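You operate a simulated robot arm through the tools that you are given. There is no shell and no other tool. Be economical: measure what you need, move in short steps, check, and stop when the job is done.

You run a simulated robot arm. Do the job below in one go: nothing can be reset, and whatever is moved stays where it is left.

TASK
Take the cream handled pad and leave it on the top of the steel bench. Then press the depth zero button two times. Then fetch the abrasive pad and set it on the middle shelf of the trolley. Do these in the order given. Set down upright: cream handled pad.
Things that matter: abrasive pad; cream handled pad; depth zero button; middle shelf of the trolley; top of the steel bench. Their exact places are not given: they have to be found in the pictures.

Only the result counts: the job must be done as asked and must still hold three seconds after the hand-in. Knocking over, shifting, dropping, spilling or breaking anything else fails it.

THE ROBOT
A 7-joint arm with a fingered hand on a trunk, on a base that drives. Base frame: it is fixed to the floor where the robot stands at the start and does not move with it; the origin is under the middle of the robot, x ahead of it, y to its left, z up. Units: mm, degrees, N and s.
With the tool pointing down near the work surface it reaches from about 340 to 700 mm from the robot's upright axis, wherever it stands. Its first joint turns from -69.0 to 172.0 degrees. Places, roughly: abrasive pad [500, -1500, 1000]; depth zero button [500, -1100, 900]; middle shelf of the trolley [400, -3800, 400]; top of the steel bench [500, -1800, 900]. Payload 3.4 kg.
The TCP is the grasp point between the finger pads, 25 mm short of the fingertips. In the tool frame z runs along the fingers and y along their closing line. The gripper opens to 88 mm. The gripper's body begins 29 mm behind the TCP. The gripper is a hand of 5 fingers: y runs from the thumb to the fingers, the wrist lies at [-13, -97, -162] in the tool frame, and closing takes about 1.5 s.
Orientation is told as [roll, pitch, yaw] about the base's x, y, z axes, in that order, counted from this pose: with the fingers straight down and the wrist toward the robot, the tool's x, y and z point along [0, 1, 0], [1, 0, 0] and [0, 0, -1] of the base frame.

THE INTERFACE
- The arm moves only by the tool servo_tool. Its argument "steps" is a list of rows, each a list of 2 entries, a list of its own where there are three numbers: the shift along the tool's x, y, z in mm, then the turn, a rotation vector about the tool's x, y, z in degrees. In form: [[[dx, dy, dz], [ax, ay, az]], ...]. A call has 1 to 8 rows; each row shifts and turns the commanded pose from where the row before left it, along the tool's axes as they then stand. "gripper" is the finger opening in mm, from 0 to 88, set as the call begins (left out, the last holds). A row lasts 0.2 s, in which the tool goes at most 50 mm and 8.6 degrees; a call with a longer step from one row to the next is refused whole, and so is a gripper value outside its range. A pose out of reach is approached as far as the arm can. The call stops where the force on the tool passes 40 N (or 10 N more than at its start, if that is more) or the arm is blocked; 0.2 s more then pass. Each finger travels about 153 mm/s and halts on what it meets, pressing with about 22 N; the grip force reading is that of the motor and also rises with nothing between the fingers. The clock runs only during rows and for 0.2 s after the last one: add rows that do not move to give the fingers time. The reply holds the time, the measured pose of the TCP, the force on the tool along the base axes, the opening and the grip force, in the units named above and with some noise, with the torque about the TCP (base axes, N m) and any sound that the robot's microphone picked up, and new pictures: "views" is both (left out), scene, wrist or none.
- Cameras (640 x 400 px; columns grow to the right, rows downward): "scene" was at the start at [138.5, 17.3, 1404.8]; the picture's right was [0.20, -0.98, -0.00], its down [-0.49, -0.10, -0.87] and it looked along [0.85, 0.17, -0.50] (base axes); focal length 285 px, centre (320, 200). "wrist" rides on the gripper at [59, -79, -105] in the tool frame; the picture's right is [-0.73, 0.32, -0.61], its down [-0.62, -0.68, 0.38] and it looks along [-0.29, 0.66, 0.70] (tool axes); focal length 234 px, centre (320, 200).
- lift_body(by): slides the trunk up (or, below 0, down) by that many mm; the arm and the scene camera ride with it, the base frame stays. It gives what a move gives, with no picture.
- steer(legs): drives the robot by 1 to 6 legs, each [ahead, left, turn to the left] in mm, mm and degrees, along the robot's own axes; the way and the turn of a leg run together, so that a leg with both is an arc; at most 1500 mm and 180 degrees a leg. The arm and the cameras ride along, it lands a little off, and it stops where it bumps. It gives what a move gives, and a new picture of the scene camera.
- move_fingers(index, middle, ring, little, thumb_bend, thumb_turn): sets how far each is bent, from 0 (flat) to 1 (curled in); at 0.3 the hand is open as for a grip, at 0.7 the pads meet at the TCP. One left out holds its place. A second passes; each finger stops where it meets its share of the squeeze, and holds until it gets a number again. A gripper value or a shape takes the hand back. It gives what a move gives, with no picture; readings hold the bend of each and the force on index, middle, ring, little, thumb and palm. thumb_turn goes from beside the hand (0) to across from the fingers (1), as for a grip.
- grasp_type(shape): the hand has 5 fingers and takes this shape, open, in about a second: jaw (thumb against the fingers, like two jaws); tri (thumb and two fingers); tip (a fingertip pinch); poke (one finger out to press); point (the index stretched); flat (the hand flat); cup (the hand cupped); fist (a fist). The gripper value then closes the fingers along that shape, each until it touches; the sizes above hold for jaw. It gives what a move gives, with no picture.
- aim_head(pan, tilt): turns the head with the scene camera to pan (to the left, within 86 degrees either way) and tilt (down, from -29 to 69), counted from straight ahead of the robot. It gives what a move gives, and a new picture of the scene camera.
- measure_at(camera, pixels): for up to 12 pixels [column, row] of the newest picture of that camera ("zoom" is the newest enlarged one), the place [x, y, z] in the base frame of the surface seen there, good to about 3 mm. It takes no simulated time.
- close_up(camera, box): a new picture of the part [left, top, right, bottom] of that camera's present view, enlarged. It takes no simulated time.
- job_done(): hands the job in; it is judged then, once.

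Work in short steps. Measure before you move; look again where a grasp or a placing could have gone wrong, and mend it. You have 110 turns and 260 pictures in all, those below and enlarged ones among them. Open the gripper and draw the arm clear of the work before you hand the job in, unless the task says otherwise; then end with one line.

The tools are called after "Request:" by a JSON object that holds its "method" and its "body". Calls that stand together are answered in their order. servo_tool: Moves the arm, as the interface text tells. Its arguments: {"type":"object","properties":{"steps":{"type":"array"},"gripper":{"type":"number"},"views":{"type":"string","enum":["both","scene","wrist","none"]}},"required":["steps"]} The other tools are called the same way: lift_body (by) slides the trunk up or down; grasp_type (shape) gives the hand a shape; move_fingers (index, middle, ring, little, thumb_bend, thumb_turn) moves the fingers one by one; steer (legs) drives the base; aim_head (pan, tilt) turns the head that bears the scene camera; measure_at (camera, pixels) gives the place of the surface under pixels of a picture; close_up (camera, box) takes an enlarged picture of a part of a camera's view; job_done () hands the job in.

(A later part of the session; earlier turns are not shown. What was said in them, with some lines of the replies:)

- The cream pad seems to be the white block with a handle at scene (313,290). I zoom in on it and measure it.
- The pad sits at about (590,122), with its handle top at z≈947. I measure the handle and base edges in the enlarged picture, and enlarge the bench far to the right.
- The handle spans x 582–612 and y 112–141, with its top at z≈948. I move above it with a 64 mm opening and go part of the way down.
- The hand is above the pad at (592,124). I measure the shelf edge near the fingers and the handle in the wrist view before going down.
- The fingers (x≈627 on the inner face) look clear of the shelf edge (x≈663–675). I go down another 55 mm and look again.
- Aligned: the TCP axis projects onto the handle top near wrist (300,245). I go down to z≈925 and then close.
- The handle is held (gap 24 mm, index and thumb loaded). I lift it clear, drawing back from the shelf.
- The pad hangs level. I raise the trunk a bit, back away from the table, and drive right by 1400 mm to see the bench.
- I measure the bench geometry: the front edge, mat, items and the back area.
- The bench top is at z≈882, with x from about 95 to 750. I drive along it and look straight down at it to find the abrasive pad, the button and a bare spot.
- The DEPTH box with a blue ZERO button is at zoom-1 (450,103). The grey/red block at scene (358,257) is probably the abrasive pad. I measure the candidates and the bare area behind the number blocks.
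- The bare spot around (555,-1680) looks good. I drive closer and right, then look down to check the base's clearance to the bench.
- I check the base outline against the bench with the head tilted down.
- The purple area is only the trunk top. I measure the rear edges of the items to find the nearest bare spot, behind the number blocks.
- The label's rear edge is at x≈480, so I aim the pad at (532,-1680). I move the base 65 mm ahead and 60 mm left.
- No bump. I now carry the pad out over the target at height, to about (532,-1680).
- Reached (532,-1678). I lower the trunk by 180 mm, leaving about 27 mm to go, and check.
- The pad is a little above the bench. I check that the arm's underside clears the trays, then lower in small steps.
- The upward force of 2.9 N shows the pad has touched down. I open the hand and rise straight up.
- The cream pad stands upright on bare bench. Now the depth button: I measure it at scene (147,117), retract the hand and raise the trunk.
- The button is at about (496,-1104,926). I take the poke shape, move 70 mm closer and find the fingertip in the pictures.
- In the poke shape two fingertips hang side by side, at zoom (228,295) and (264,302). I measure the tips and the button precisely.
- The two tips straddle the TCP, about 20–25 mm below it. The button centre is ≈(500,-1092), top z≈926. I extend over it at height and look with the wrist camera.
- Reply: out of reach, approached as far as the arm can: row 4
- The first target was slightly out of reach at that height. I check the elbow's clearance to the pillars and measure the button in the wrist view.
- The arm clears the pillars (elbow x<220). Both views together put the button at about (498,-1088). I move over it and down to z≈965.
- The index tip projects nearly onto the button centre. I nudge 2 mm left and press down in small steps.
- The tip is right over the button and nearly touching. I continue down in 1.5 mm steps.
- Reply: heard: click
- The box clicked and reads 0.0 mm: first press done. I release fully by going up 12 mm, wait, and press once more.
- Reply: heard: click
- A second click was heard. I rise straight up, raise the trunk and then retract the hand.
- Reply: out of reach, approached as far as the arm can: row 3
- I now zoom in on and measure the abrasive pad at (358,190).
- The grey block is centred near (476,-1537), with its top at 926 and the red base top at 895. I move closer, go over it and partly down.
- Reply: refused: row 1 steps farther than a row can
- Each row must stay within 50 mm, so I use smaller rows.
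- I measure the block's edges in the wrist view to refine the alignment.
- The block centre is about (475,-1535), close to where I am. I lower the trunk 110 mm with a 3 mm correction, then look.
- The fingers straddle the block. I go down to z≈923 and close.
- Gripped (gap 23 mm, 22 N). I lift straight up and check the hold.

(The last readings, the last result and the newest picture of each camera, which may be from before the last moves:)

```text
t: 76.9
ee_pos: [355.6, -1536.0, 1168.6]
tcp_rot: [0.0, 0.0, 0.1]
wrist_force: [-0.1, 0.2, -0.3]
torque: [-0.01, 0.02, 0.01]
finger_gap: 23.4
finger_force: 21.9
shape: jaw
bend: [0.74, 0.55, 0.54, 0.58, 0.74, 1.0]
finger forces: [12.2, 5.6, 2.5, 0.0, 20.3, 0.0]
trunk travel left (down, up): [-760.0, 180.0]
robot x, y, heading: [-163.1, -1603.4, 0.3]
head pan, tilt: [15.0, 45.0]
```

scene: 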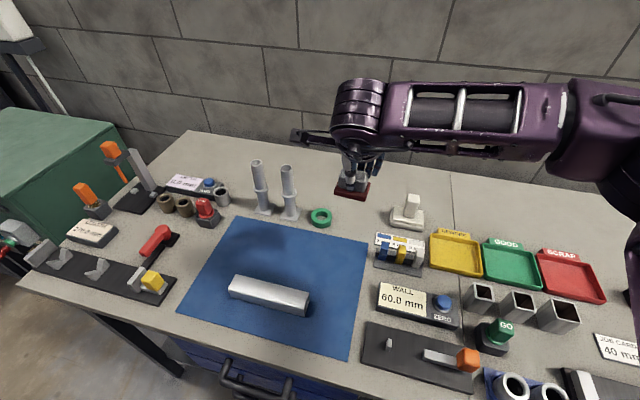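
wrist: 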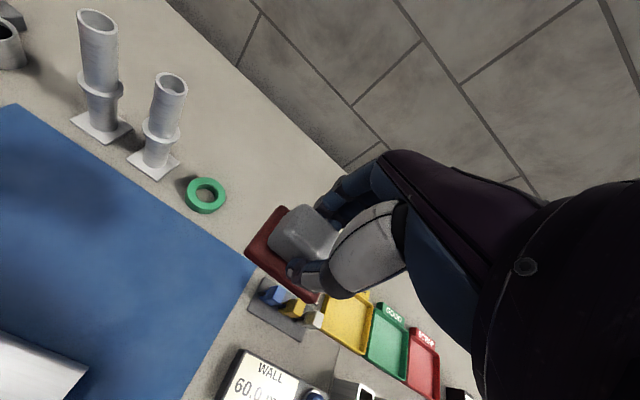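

Held level. I back away from the bench and drive along the aisle to the trolley.

Request:
{"method": "steer", "body": {"legs": [[-350, 0, 0], [0, -1300, 0]]}}

Request:
{"method": "aim_head", "body": {"pan": -30, "tilt": 30}}

```text
t: 85.3
ee_pos: [10.1, -2829.9, 1169.1]
tcp_rot: [0.0, -0.1, 0.4]
wrist_force: [-1.0, 0.8, -0.5]
torque: [-0.04, 0.0, -0.02]
finger_gap: 23.4
finger_force: 21.5
shape: jaw
bend: [0.74, 0.55, 0.54, 0.58, 0.74, 1.0]
finger forces: [12.3, 5.7, 2.6, 0.0, 20.3, 0.0]
trunk travel left (down, up): [-760.0, 180.0]
robot x, y, heading: [-507.1, -2898.1, -0.0]
head pan, tilt: [15.0, 45.0]
```

scene: 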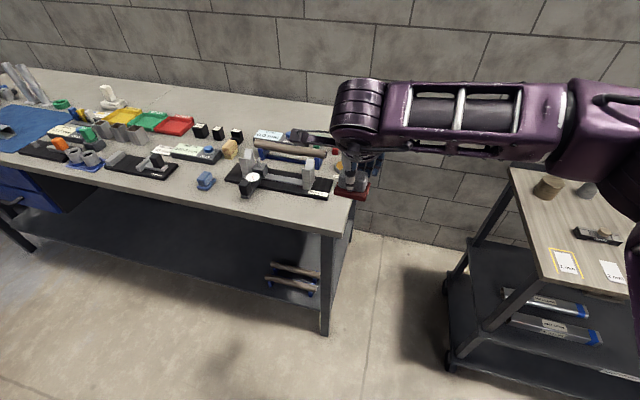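

```text
t: 86.4
ee_pos: [9.6, -2830.2, 1168.4]
tcp_rot: [0.0, 0.0, 0.4]
wrist_force: [-0.3, -0.5, -1.0]
torque: [-0.01, 0.0, -0.05]
finger_gap: 23.4
finger_force: 21.9
shape: jaw
bend: [0.74, 0.55, 0.54, 0.58, 0.74, 1.0]
finger forces: [12.3, 5.5, 2.5, 0.1, 20.2, 0.0]
trunk travel left (down, up): [-760.0, 180.0]
robot x, y, heading: [-511.5, -2899.3, 0.3]
head pan, tilt: [-30.0, 30.0]
```

scene: 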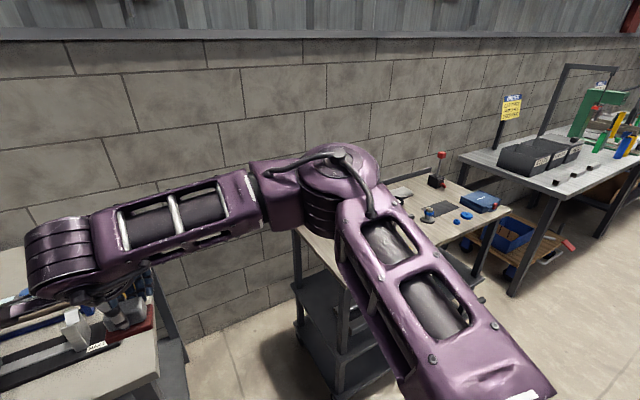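

The trolley is ahead to the right, with a top, a middle shelf with bars, and a bottom shelf. I drive in front of it and look in.

Request:
{"method": "steer", "body": {"legs": [[-150, -850, 0]]}}

Request:
{"method": "aim_head", "body": {"pan": 0, "tilt": 45}}

```text
t: 91.0
ee_pos: [-136.2, -3682.4, 1168.3]
tcp_rot: [0.0, 0.0, 0.5]
wrist_force: [0.3, 0.1, -1.1]
torque: [0.02, 0.02, 0.0]
finger_gap: 23.5
finger_force: 22.2
shape: jaw
bend: [0.74, 0.55, 0.54, 0.58, 0.74, 1.0]
finger forces: [12.1, 5.6, 2.5, 0.0, 20.3, 0.0]
trunk travel left (down, up): [-760.0, 180.0]
robot x, y, heading: [-652.7, -3754.3, 0.4]
head pan, tilt: [-30.0, 30.0]
```

scene: 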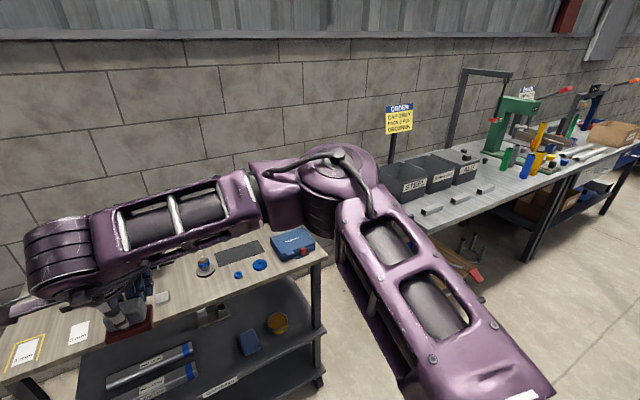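

```text
t: 92.0
ee_pos: [-135.0, -3682.6, 1169.1]
tcp_rot: [0.0, 0.0, 0.6]
wrist_force: [0.1, 0.7, -0.8]
torque: [-0.01, -0.03, 0.02]
finger_gap: 23.5
finger_force: 22.3
shape: jaw
bend: [0.74, 0.55, 0.54, 0.58, 0.74, 1.0]
finger forces: [12.2, 5.6, 2.4, 0.0, 20.2, 0.0]
trunk travel left (down, up): [-760.0, 180.0]
robot x, y, heading: [-651.3, -3748.2, 0.4]
head pan, tilt: [0.0, 45.0]
```

scene: 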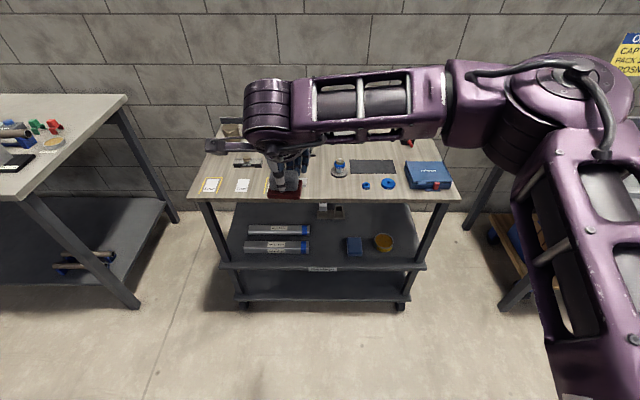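

I measure the trolley: the top's edges, the middle shelf and the items on it.

Request:
{"method": "measure_at", "body": {"camera": "scene", "pixels": [[215, 197], [445, 197], [330, 198], [240, 265], [425, 265], [330, 262], [330, 230], [275, 247], [354, 246], [384, 242], [330, 207], [320, 290]]}}

Request:
{"method": "close_up", "body": {"camera": "scene", "box": [190, 170, 470, 320]}}

```text
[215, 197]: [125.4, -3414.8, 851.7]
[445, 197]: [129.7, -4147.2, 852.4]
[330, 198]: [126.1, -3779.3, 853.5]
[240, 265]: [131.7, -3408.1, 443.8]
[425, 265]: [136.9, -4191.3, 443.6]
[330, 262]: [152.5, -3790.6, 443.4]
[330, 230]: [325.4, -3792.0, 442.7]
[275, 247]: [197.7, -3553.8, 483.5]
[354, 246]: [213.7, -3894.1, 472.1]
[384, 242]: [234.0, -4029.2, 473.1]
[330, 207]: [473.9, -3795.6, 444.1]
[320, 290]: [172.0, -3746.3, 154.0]
```

```text
2.29 times, centred on (330, 245) of scene
```

zoom: 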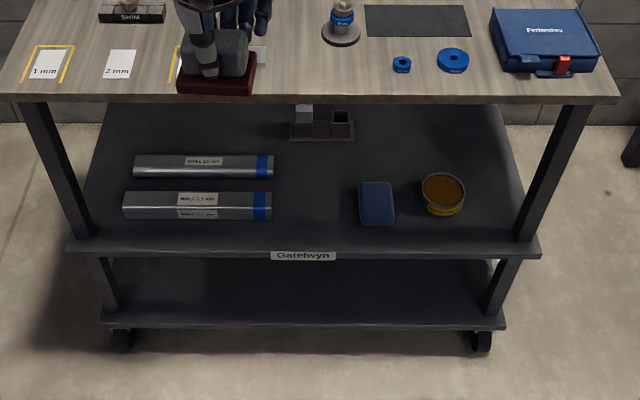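

The top edge is at x≈125 (z 853), and the middle shelf is at z≈443 with its front edge at x≈130. It is free around (190,-3780). I extend the arm in front of the trolley, keep clear of the top, and shift right.

Request:
{"method": "servo_tool", "body": {"steps": [[[-8, 24, 24], [0, 0, 0]], [[-8, 24, 24], [0, 0, 0]], [[-8, 24, 24], [0, 0, 0]], [[-8, 24, 24], [0, 0, 0]], [[-8, 24, 24], [0, 0, 0]], [[0, 0, 0], [0, 0, 0]]], "views": "none"}}

Request:
{"method": "steer", "body": {"legs": [[-40, -55, -0.5]]}}

```text
t: 93.3
ee_pos: [-15.1, -3720.4, 1049.0]
tcp_rot: [0.0, 0.1, 0.6]
wrist_force: [-0.6, 0.6, -1.1]
torque: [0.0, -0.05, 0.0]
finger_gap: 23.3
finger_force: 21.6
shape: jaw
bend: [0.74, 0.55, 0.54, 0.58, 0.74, 1.0]
finger forces: [12.3, 5.5, 2.5, 0.1, 20.3, 0.0]
trunk travel left (down, up): [-760.0, 180.0]
robot x, y, heading: [-654.7, -3750.7, 0.4]
head pan, tilt: [0.0, 45.0]
```

```text
t: 94.4
ee_pos: [-53.7, -3781.1, 1048.4]
tcp_rot: [0.0, 0.1, 0.1]
wrist_force: [0.7, 0.2, -1.0]
torque: [0.01, -0.01, 0.05]
finger_gap: 23.2
finger_force: 21.9
shape: jaw
bend: [0.74, 0.55, 0.54, 0.58, 0.74, 1.0]
finger forces: [12.3, 5.5, 2.6, 0.0, 20.3, 0.1]
trunk travel left (down, up): [-760.0, 180.0]
robot x, y, heading: [-694.0, -3805.6, -0.1]
head pan, tilt: [0.0, 45.0]
```

scene: 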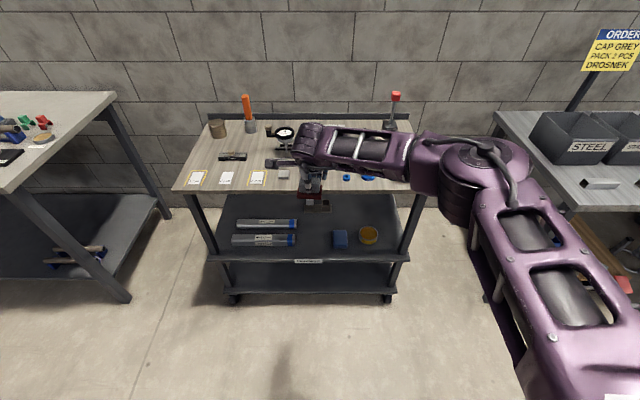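

Aligned at y≈-3781 and 180 mm clear of the trolley. I lower the trunk in two stages and look.

Request:
{"method": "lift_body", "body": {"by": -280}}

Request:
{"method": "lift_body", "body": {"by": -230}}

Request:
{"method": "aim_head", "body": {"pan": 0, "tilt": 35}}

```text
t: 97.2
ee_pos: [-55.0, -3781.7, 768.9]
tcp_rot: [0.0, 0.0, 0.1]
wrist_force: [0.4, -0.3, -0.2]
torque: [0.0, 0.01, 0.04]
finger_gap: 23.6
finger_force: 22.6
shape: jaw
bend: [0.74, 0.55, 0.54, 0.58, 0.74, 1.0]
finger forces: [12.3, 5.5, 2.6, 0.1, 20.2, 0.0]
trunk travel left (down, up): [-480.0, 460.0]
robot x, y, heading: [-690.4, -3812.0, 0.1]
head pan, tilt: [0.0, 45.0]
```

```text
t: 99.6
ee_pos: [-54.7, -3781.0, 540.4]
tcp_rot: [-0.1, 0.0, 0.1]
wrist_force: [0.2, 0.2, -0.6]
torque: [-0.01, -0.04, -0.01]
finger_gap: 23.5
finger_force: 21.6
shape: jaw
bend: [0.74, 0.55, 0.54, 0.58, 0.74, 1.0]
finger forces: [12.4, 5.5, 2.5, 0.0, 20.3, 0.0]
trunk travel left (down, up): [-250.0, 690.0]
robot x, y, heading: [-694.2, -3805.4, -0.2]
head pan, tilt: [0.0, 45.0]
```

```text
t: 100.3
ee_pos: [-53.8, -3780.5, 538.5]
tcp_rot: [0.0, 0.0, 0.0]
wrist_force: [-1.2, -0.3, -0.1]
torque: [0.02, 0.01, 0.02]
finger_gap: 23.2
finger_force: 22.1
shape: jaw
bend: [0.74, 0.55, 0.54, 0.58, 0.74, 1.0]
finger forces: [12.3, 5.5, 2.5, 0.1, 20.3, 0.0]
trunk travel left (down, up): [-250.0, 690.0]
robot x, y, heading: [-692.2, -3806.3, -0.1]
head pan, tilt: [0.0, 35.0]
```

scene: 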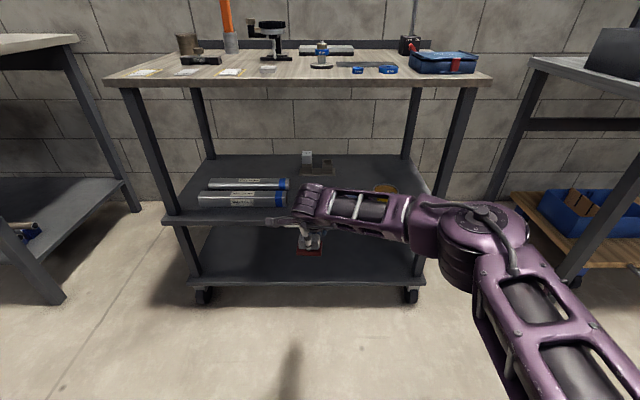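

The pad's bottom is at ≈497, above the shelf (443) and its items. I check the elbow position before driving in.

Request:
{"method": "measure_at", "body": {"camera": "scene", "pixels": [[315, 190], [400, 205], [430, 210], [480, 210], [520, 215], [355, 200], [305, 250], [300, 215]]}}

```text
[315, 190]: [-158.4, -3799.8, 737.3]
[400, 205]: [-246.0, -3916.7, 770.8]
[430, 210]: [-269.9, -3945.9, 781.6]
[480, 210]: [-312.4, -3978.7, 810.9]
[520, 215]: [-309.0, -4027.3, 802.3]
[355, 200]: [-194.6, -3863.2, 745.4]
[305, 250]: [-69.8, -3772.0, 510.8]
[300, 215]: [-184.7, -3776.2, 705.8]
```

The arm lies well behind the wrist (top ≈745, below the tabletop's underside). I drive forward 200 mm.

Request:
{"method": "steer", "body": {"legs": [[200, 0, 0]]}}

Request:
{"method": "servo_tool", "body": {"steps": [[[0, 0, 0], [0, 0, 0]]], "views": "wrist"}}

```text
t: 101.9
ee_pos: [148.9, -3781.8, 537.3]
tcp_rot: [0.0, 0.1, 0.1]
wrist_force: [0.4, 0.6, -1.2]
torque: [-0.04, 0.04, 0.03]
finger_gap: 23.4
finger_force: 22.3
shape: jaw
bend: [0.74, 0.55, 0.54, 0.58, 0.74, 1.0]
finger forces: [12.3, 5.6, 2.5, 0.0, 20.4, 0.0]
trunk travel left (down, up): [-250.0, 690.0]
robot x, y, heading: [-489.0, -3806.7, 0.1]
head pan, tilt: [0.0, 35.0]
```

scene: 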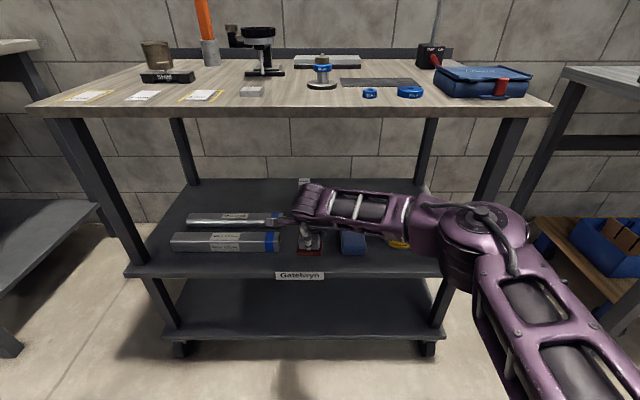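

```text
t: 102.3
ee_pos: [148.0, -3782.3, 538.6]
tcp_rot: [-0.1, 0.0, 0.0]
wrist_force: [0.0, -0.5, -0.3]
torque: [0.0, 0.01, -0.01]
finger_gap: 23.3
finger_force: 22.6
shape: jaw
bend: [0.74, 0.55, 0.54, 0.58, 0.74, 1.0]
finger forces: [12.3, 5.5, 2.5, 0.0, 20.3, 0.1]
trunk travel left (down, up): [-250.0, 690.0]
robot x, y, heading: [-488.9, -3807.2, 0.2]
head pan, tilt: [0.0, 35.0]
```

wrist: 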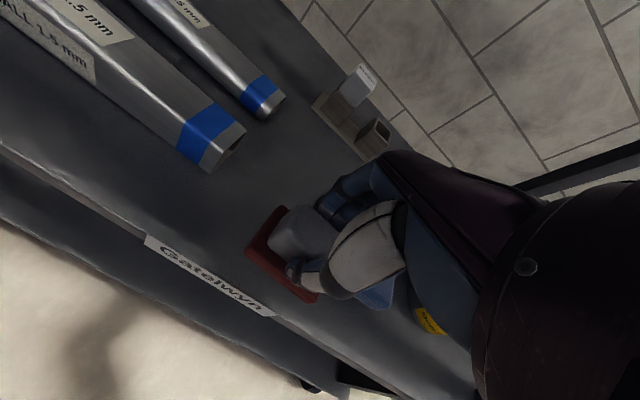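

The pad is over the shelf's front. I measure the neighbours: the bar ends and the blue box's left edge.

Request:
{"method": "measure_at", "body": {"camera": "scene", "pixels": [[342, 240], [340, 250], [364, 235], [279, 240], [283, 217], [330, 255], [300, 262]]}}

Request:
{"method": "measure_at", "body": {"camera": "wrist", "pixels": [[240, 135], [215, 165], [283, 100], [375, 300], [230, 270], [150, 235]]}}

```text
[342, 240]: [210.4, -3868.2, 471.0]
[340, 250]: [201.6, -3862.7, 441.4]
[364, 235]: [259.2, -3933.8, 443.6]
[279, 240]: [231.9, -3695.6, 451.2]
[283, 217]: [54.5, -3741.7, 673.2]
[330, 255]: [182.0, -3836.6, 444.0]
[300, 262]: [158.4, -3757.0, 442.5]
```

```text
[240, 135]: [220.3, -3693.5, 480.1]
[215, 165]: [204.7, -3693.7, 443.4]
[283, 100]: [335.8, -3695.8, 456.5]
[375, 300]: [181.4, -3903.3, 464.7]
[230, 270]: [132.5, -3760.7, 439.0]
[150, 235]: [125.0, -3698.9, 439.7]
```

The gap runs from -3695 to -3863, so I'm centred. I drive in 45 mm more and lower by small steps.

Request:
{"method": "steer", "body": {"legs": [[45, 0, 0]]}}

Request:
{"method": "servo_tool", "body": {"steps": [[[0, 0, 20], [0, 0, 0]], [[0, 0, 18], [0, 0, 0]], [[0, 0, 6], [0, 0, 0]], [[0, 0, 3], [0, 0, 0]], [[0, 0, 2], [0, 0, 0]], [[0, 0, 2], [0, 0, 0]], [[0, 0, 0], [0, 0, 0]]]}}

```text
t: 103.2
ee_pos: [194.2, -3781.3, 538.4]
tcp_rot: [0.0, 0.0, 0.1]
wrist_force: [-0.6, -0.1, -1.3]
torque: [-0.01, -0.03, 0.01]
finger_gap: 23.2
finger_force: 21.7
shape: jaw
bend: [0.74, 0.55, 0.54, 0.58, 0.74, 1.0]
finger forces: [12.3, 5.5, 2.6, 0.1, 20.3, 0.1]
trunk travel left (down, up): [-250.0, 690.0]
robot x, y, heading: [-446.0, -3809.3, 0.0]
head pan, tilt: [0.0, 35.0]
```

scene: 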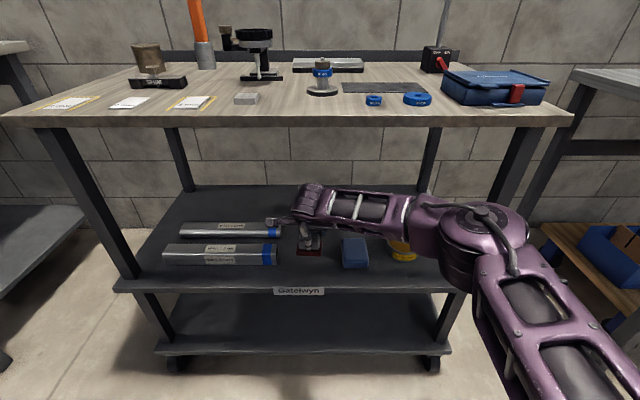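

```text
t: 104.8
ee_pos: [193.2, -3780.7, 488.3]
tcp_rot: [0.0, 0.1, 0.1]
wrist_force: [-0.1, -0.4, -1.1]
torque: [-0.03, -0.01, 0.01]
finger_gap: 23.5
finger_force: 22.2
shape: jaw
bend: [0.74, 0.55, 0.54, 0.58, 0.74, 1.0]
finger forces: [12.2, 5.5, 2.5, 0.0, 20.3, 0.1]
trunk travel left (down, up): [-250.0, 690.0]
robot x, y, heading: [-443.1, -3806.7, 0.3]
head pan, tilt: [0.0, 35.0]
```

scene: 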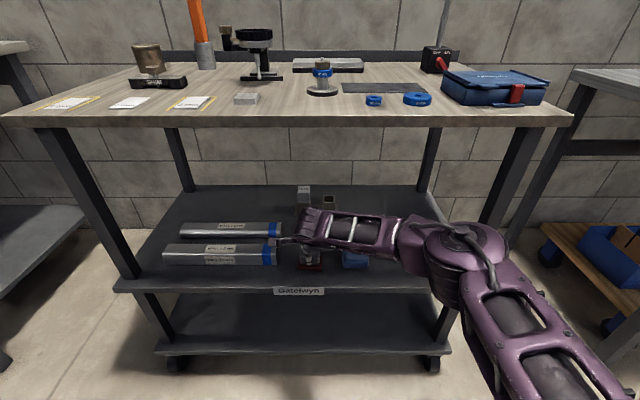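
wrist: 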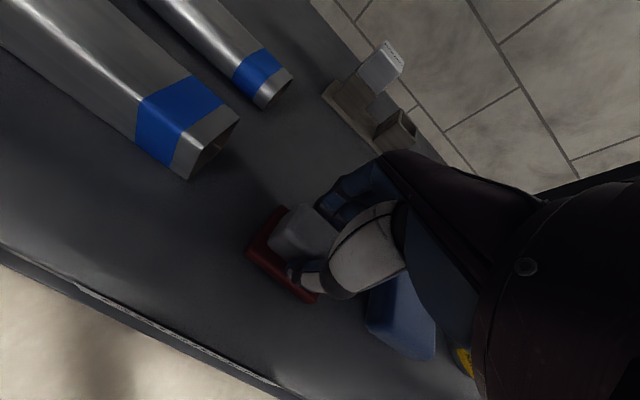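

No contact yet. I continue in 1 mm steps.

Request:
{"method": "servo_tool", "body": {"steps": [[[0, 0, 1], [0, 0, 0]], [[0, 0, 1], [0, 0, 0]], [[0, 0, 1], [0, 0, 0]], [[0, 0, 0], [0, 0, 0]]], "views": "wrist"}}

```text
t: 105.8
ee_pos: [193.1, -3781.3, 483.7]
tcp_rot: [-0.1, 0.0, 0.0]
wrist_force: [0.8, -0.3, -1.6]
torque: [0.02, -0.01, -0.01]
finger_gap: 23.4
finger_force: 21.7
shape: jaw
bend: [0.74, 0.55, 0.54, 0.58, 0.74, 1.0]
finger forces: [12.3, 5.5, 2.5, 0.1, 20.3, 0.0]
trunk travel left (down, up): [-250.0, 690.0]
robot x, y, heading: [-443.5, -3802.5, -0.1]
head pan, tilt: [0.0, 35.0]
```

wrist: 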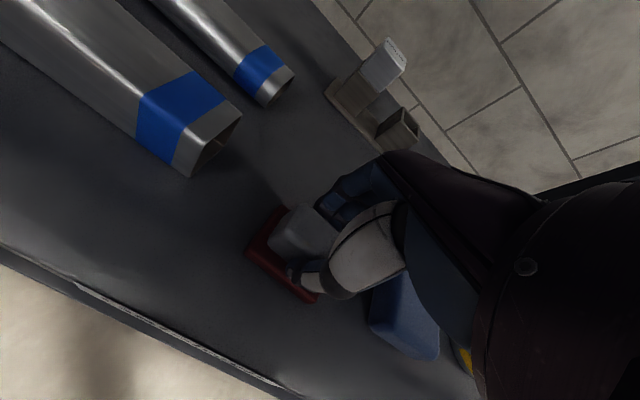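

Still no contact force, so I go on in 1 mm steps.

Request:
{"method": "servo_tool", "body": {"steps": [[[0, 0, 1], [0, 0, 0]], [[0, 0, 1], [0, 0, 0]], [[0, 0, 1], [0, 0, 0]], [[0, 0, 0], [0, 0, 0]]], "views": "wrist"}}

```text
t: 106.8
ee_pos: [193.1, -3781.9, 483.6]
tcp_rot: [0.1, -0.3, 0.1]
wrist_force: [0.7, -0.4, 8.1]
torque: [-0.04, -0.02, 0.04]
finger_gap: 23.8
finger_force: 21.8
shape: jaw
bend: [0.74, 0.55, 0.54, 0.58, 0.74, 1.0]
finger forces: [12.9, 6.4, 2.9, 0.0, 21.6, 0.0]
trunk travel left (down, up): [-250.0, 690.0]
robot x, y, heading: [-447.3, -3805.4, 0.1]
head pan, tilt: [0.0, 35.0]
```

wrist: 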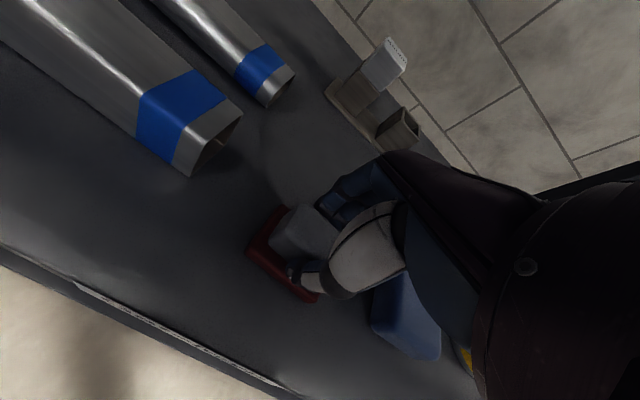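

Contact at 8 N: the pad rests on the shelf. I ease up 1.5 mm, open, and rise a little.

Request:
{"method": "servo_tool", "body": {"steps": [[[0, 0, -1.5], [0, 0, 0]], [[0, 0, 0], [0, 0, 0]]], "views": "none"}}

Request:
{"method": "servo_tool", "body": {"steps": [[[0, 0, 0], [0, 0, 0]], [[0, 0, 0], [0, 0, 0]], [[0, 0, 0], [0, 0, 0]], [[0, 0, 0], [0, 0, 0]]], "gripper": 62, "views": "wrist"}}

Request:
{"method": "servo_tool", "body": {"steps": [[[0, 0, -15], [0, 0, 0]], [[0, 0, -25], [0, 0, 0]], [[0, 0, -25], [0, 0, 0]], [[0, 0, 0], [0, 0, 0]]]}}

```text
t: 107.4
ee_pos: [193.3, -3781.7, 483.0]
tcp_rot: [0.0, 0.0, 0.1]
wrist_force: [2.2, 0.3, 4.4]
torque: [-0.03, -0.06, -0.02]
finger_gap: 23.9
finger_force: 22.0
shape: jaw
bend: [0.74, 0.55, 0.54, 0.58, 0.74, 1.0]
finger forces: [13.2, 6.6, 3.0, 0.0, 20.9, 0.0]
trunk travel left (down, up): [-250.0, 690.0]
robot x, y, heading: [-446.4, -3807.7, -0.1]
head pan, tilt: [0.0, 35.0]
```

```text
t: 108.4
ee_pos: [193.9, -3782.1, 484.1]
tcp_rot: [0.0, 0.0, 0.0]
wrist_force: [-0.4, 0.6, 0.7]
torque: [-0.02, -0.01, 0.01]
finger_gap: 61.8
finger_force: 0.1
shape: jaw
bend: [0.27, 0.37, 0.34, 0.35, 0.58, 0.99]
finger forces: [0.0, 0.1, 0.0, 0.0, 0.0, 0.0]
trunk travel left (down, up): [-250.0, 690.0]
robot x, y, heading: [-444.0, -3804.8, -0.1]
head pan, tilt: [0.0, 35.0]
```

wrist: 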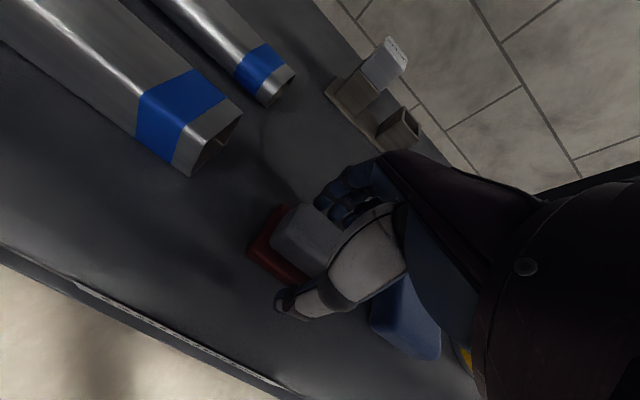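

```text
t: 109.4
ee_pos: [194.2, -3780.8, 548.1]
tcp_rot: [0.0, 0.0, 0.1]
wrist_force: [0.1, 0.5, 0.6]
torque: [0.01, 0.02, 0.01]
finger_gap: 61.4
finger_force: 0.0
shape: jaw
bend: [0.27, 0.37, 0.34, 0.35, 0.58, 0.99]
finger forces: [0.0, 0.0, 0.0, 0.0, 0.1, 0.1]
trunk travel left (down, up): [-250.0, 690.0]
robot x, y, heading: [-442.6, -3807.7, 0.0]
head pan, tilt: [0.0, 35.0]
```

scene: 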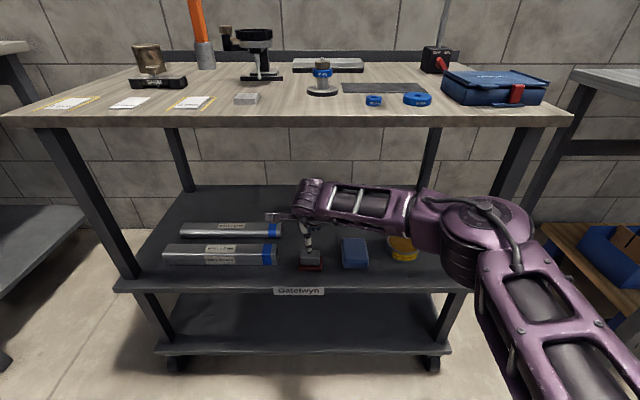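
wrist: 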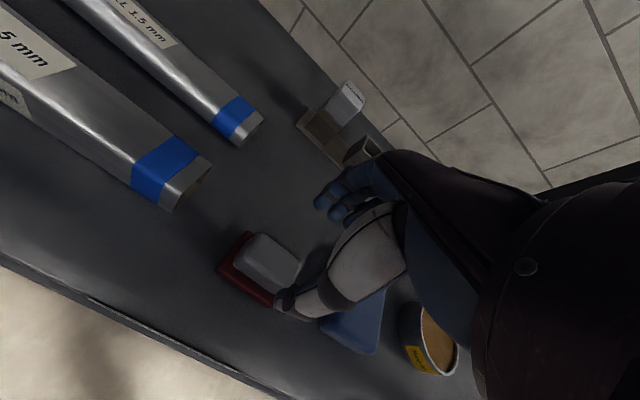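

The pad sits flat on the middle shelf and the fingers are above it. I back straight out and check.

Request:
{"method": "steer", "body": {"legs": [[-400, 0, 0]]}}

Request:
{"method": "close_up", "body": {"camera": "scene", "box": [180, 130, 440, 290]}}

```text
t: 111.9
ee_pos: [-204.9, -3780.7, 549.0]
tcp_rot: [0.0, 0.0, 0.1]
wrist_force: [0.3, 0.4, -0.4]
torque: [0.01, 0.0, -0.03]
finger_gap: 61.5
finger_force: 0.2
shape: jaw
bend: [0.27, 0.37, 0.34, 0.35, 0.58, 0.99]
finger forces: [0.0, 0.0, 0.0, 0.0, 0.0, 0.0]
trunk travel left (down, up): [-250.0, 690.0]
robot x, y, heading: [-842.0, -3805.9, 0.2]
head pan, tilt: [0.0, 35.0]
```

scene: 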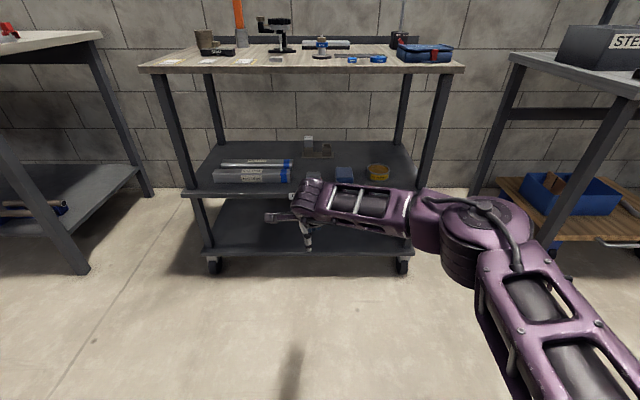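

```text
2.46 times, centred on (310, 210) of scene
```

zoom: 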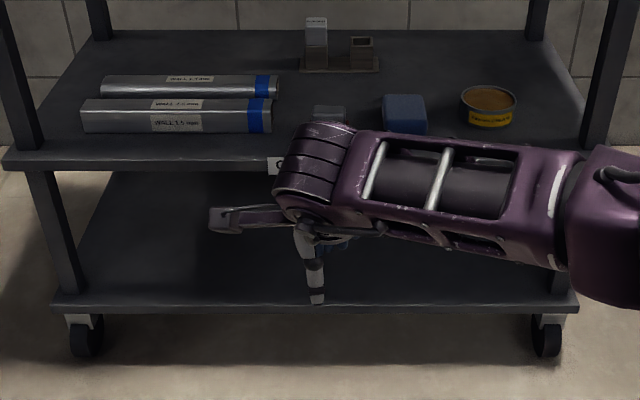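

The pad remains on the middle shelf, the hand is open and well clear, and both other parts were confirmed. I hand in.

Request:
{"method": "job_done", "body": {}}

```text
The job is handed in.
```

The job is handed in: the cream handled pad stands upright on the steel bench top, the depth zero button was pressed twice (two clicks, display at 0.0 mm), and the abrasive pad (I took it to be the grey block on a red base) is on the trolley's middle shelf.
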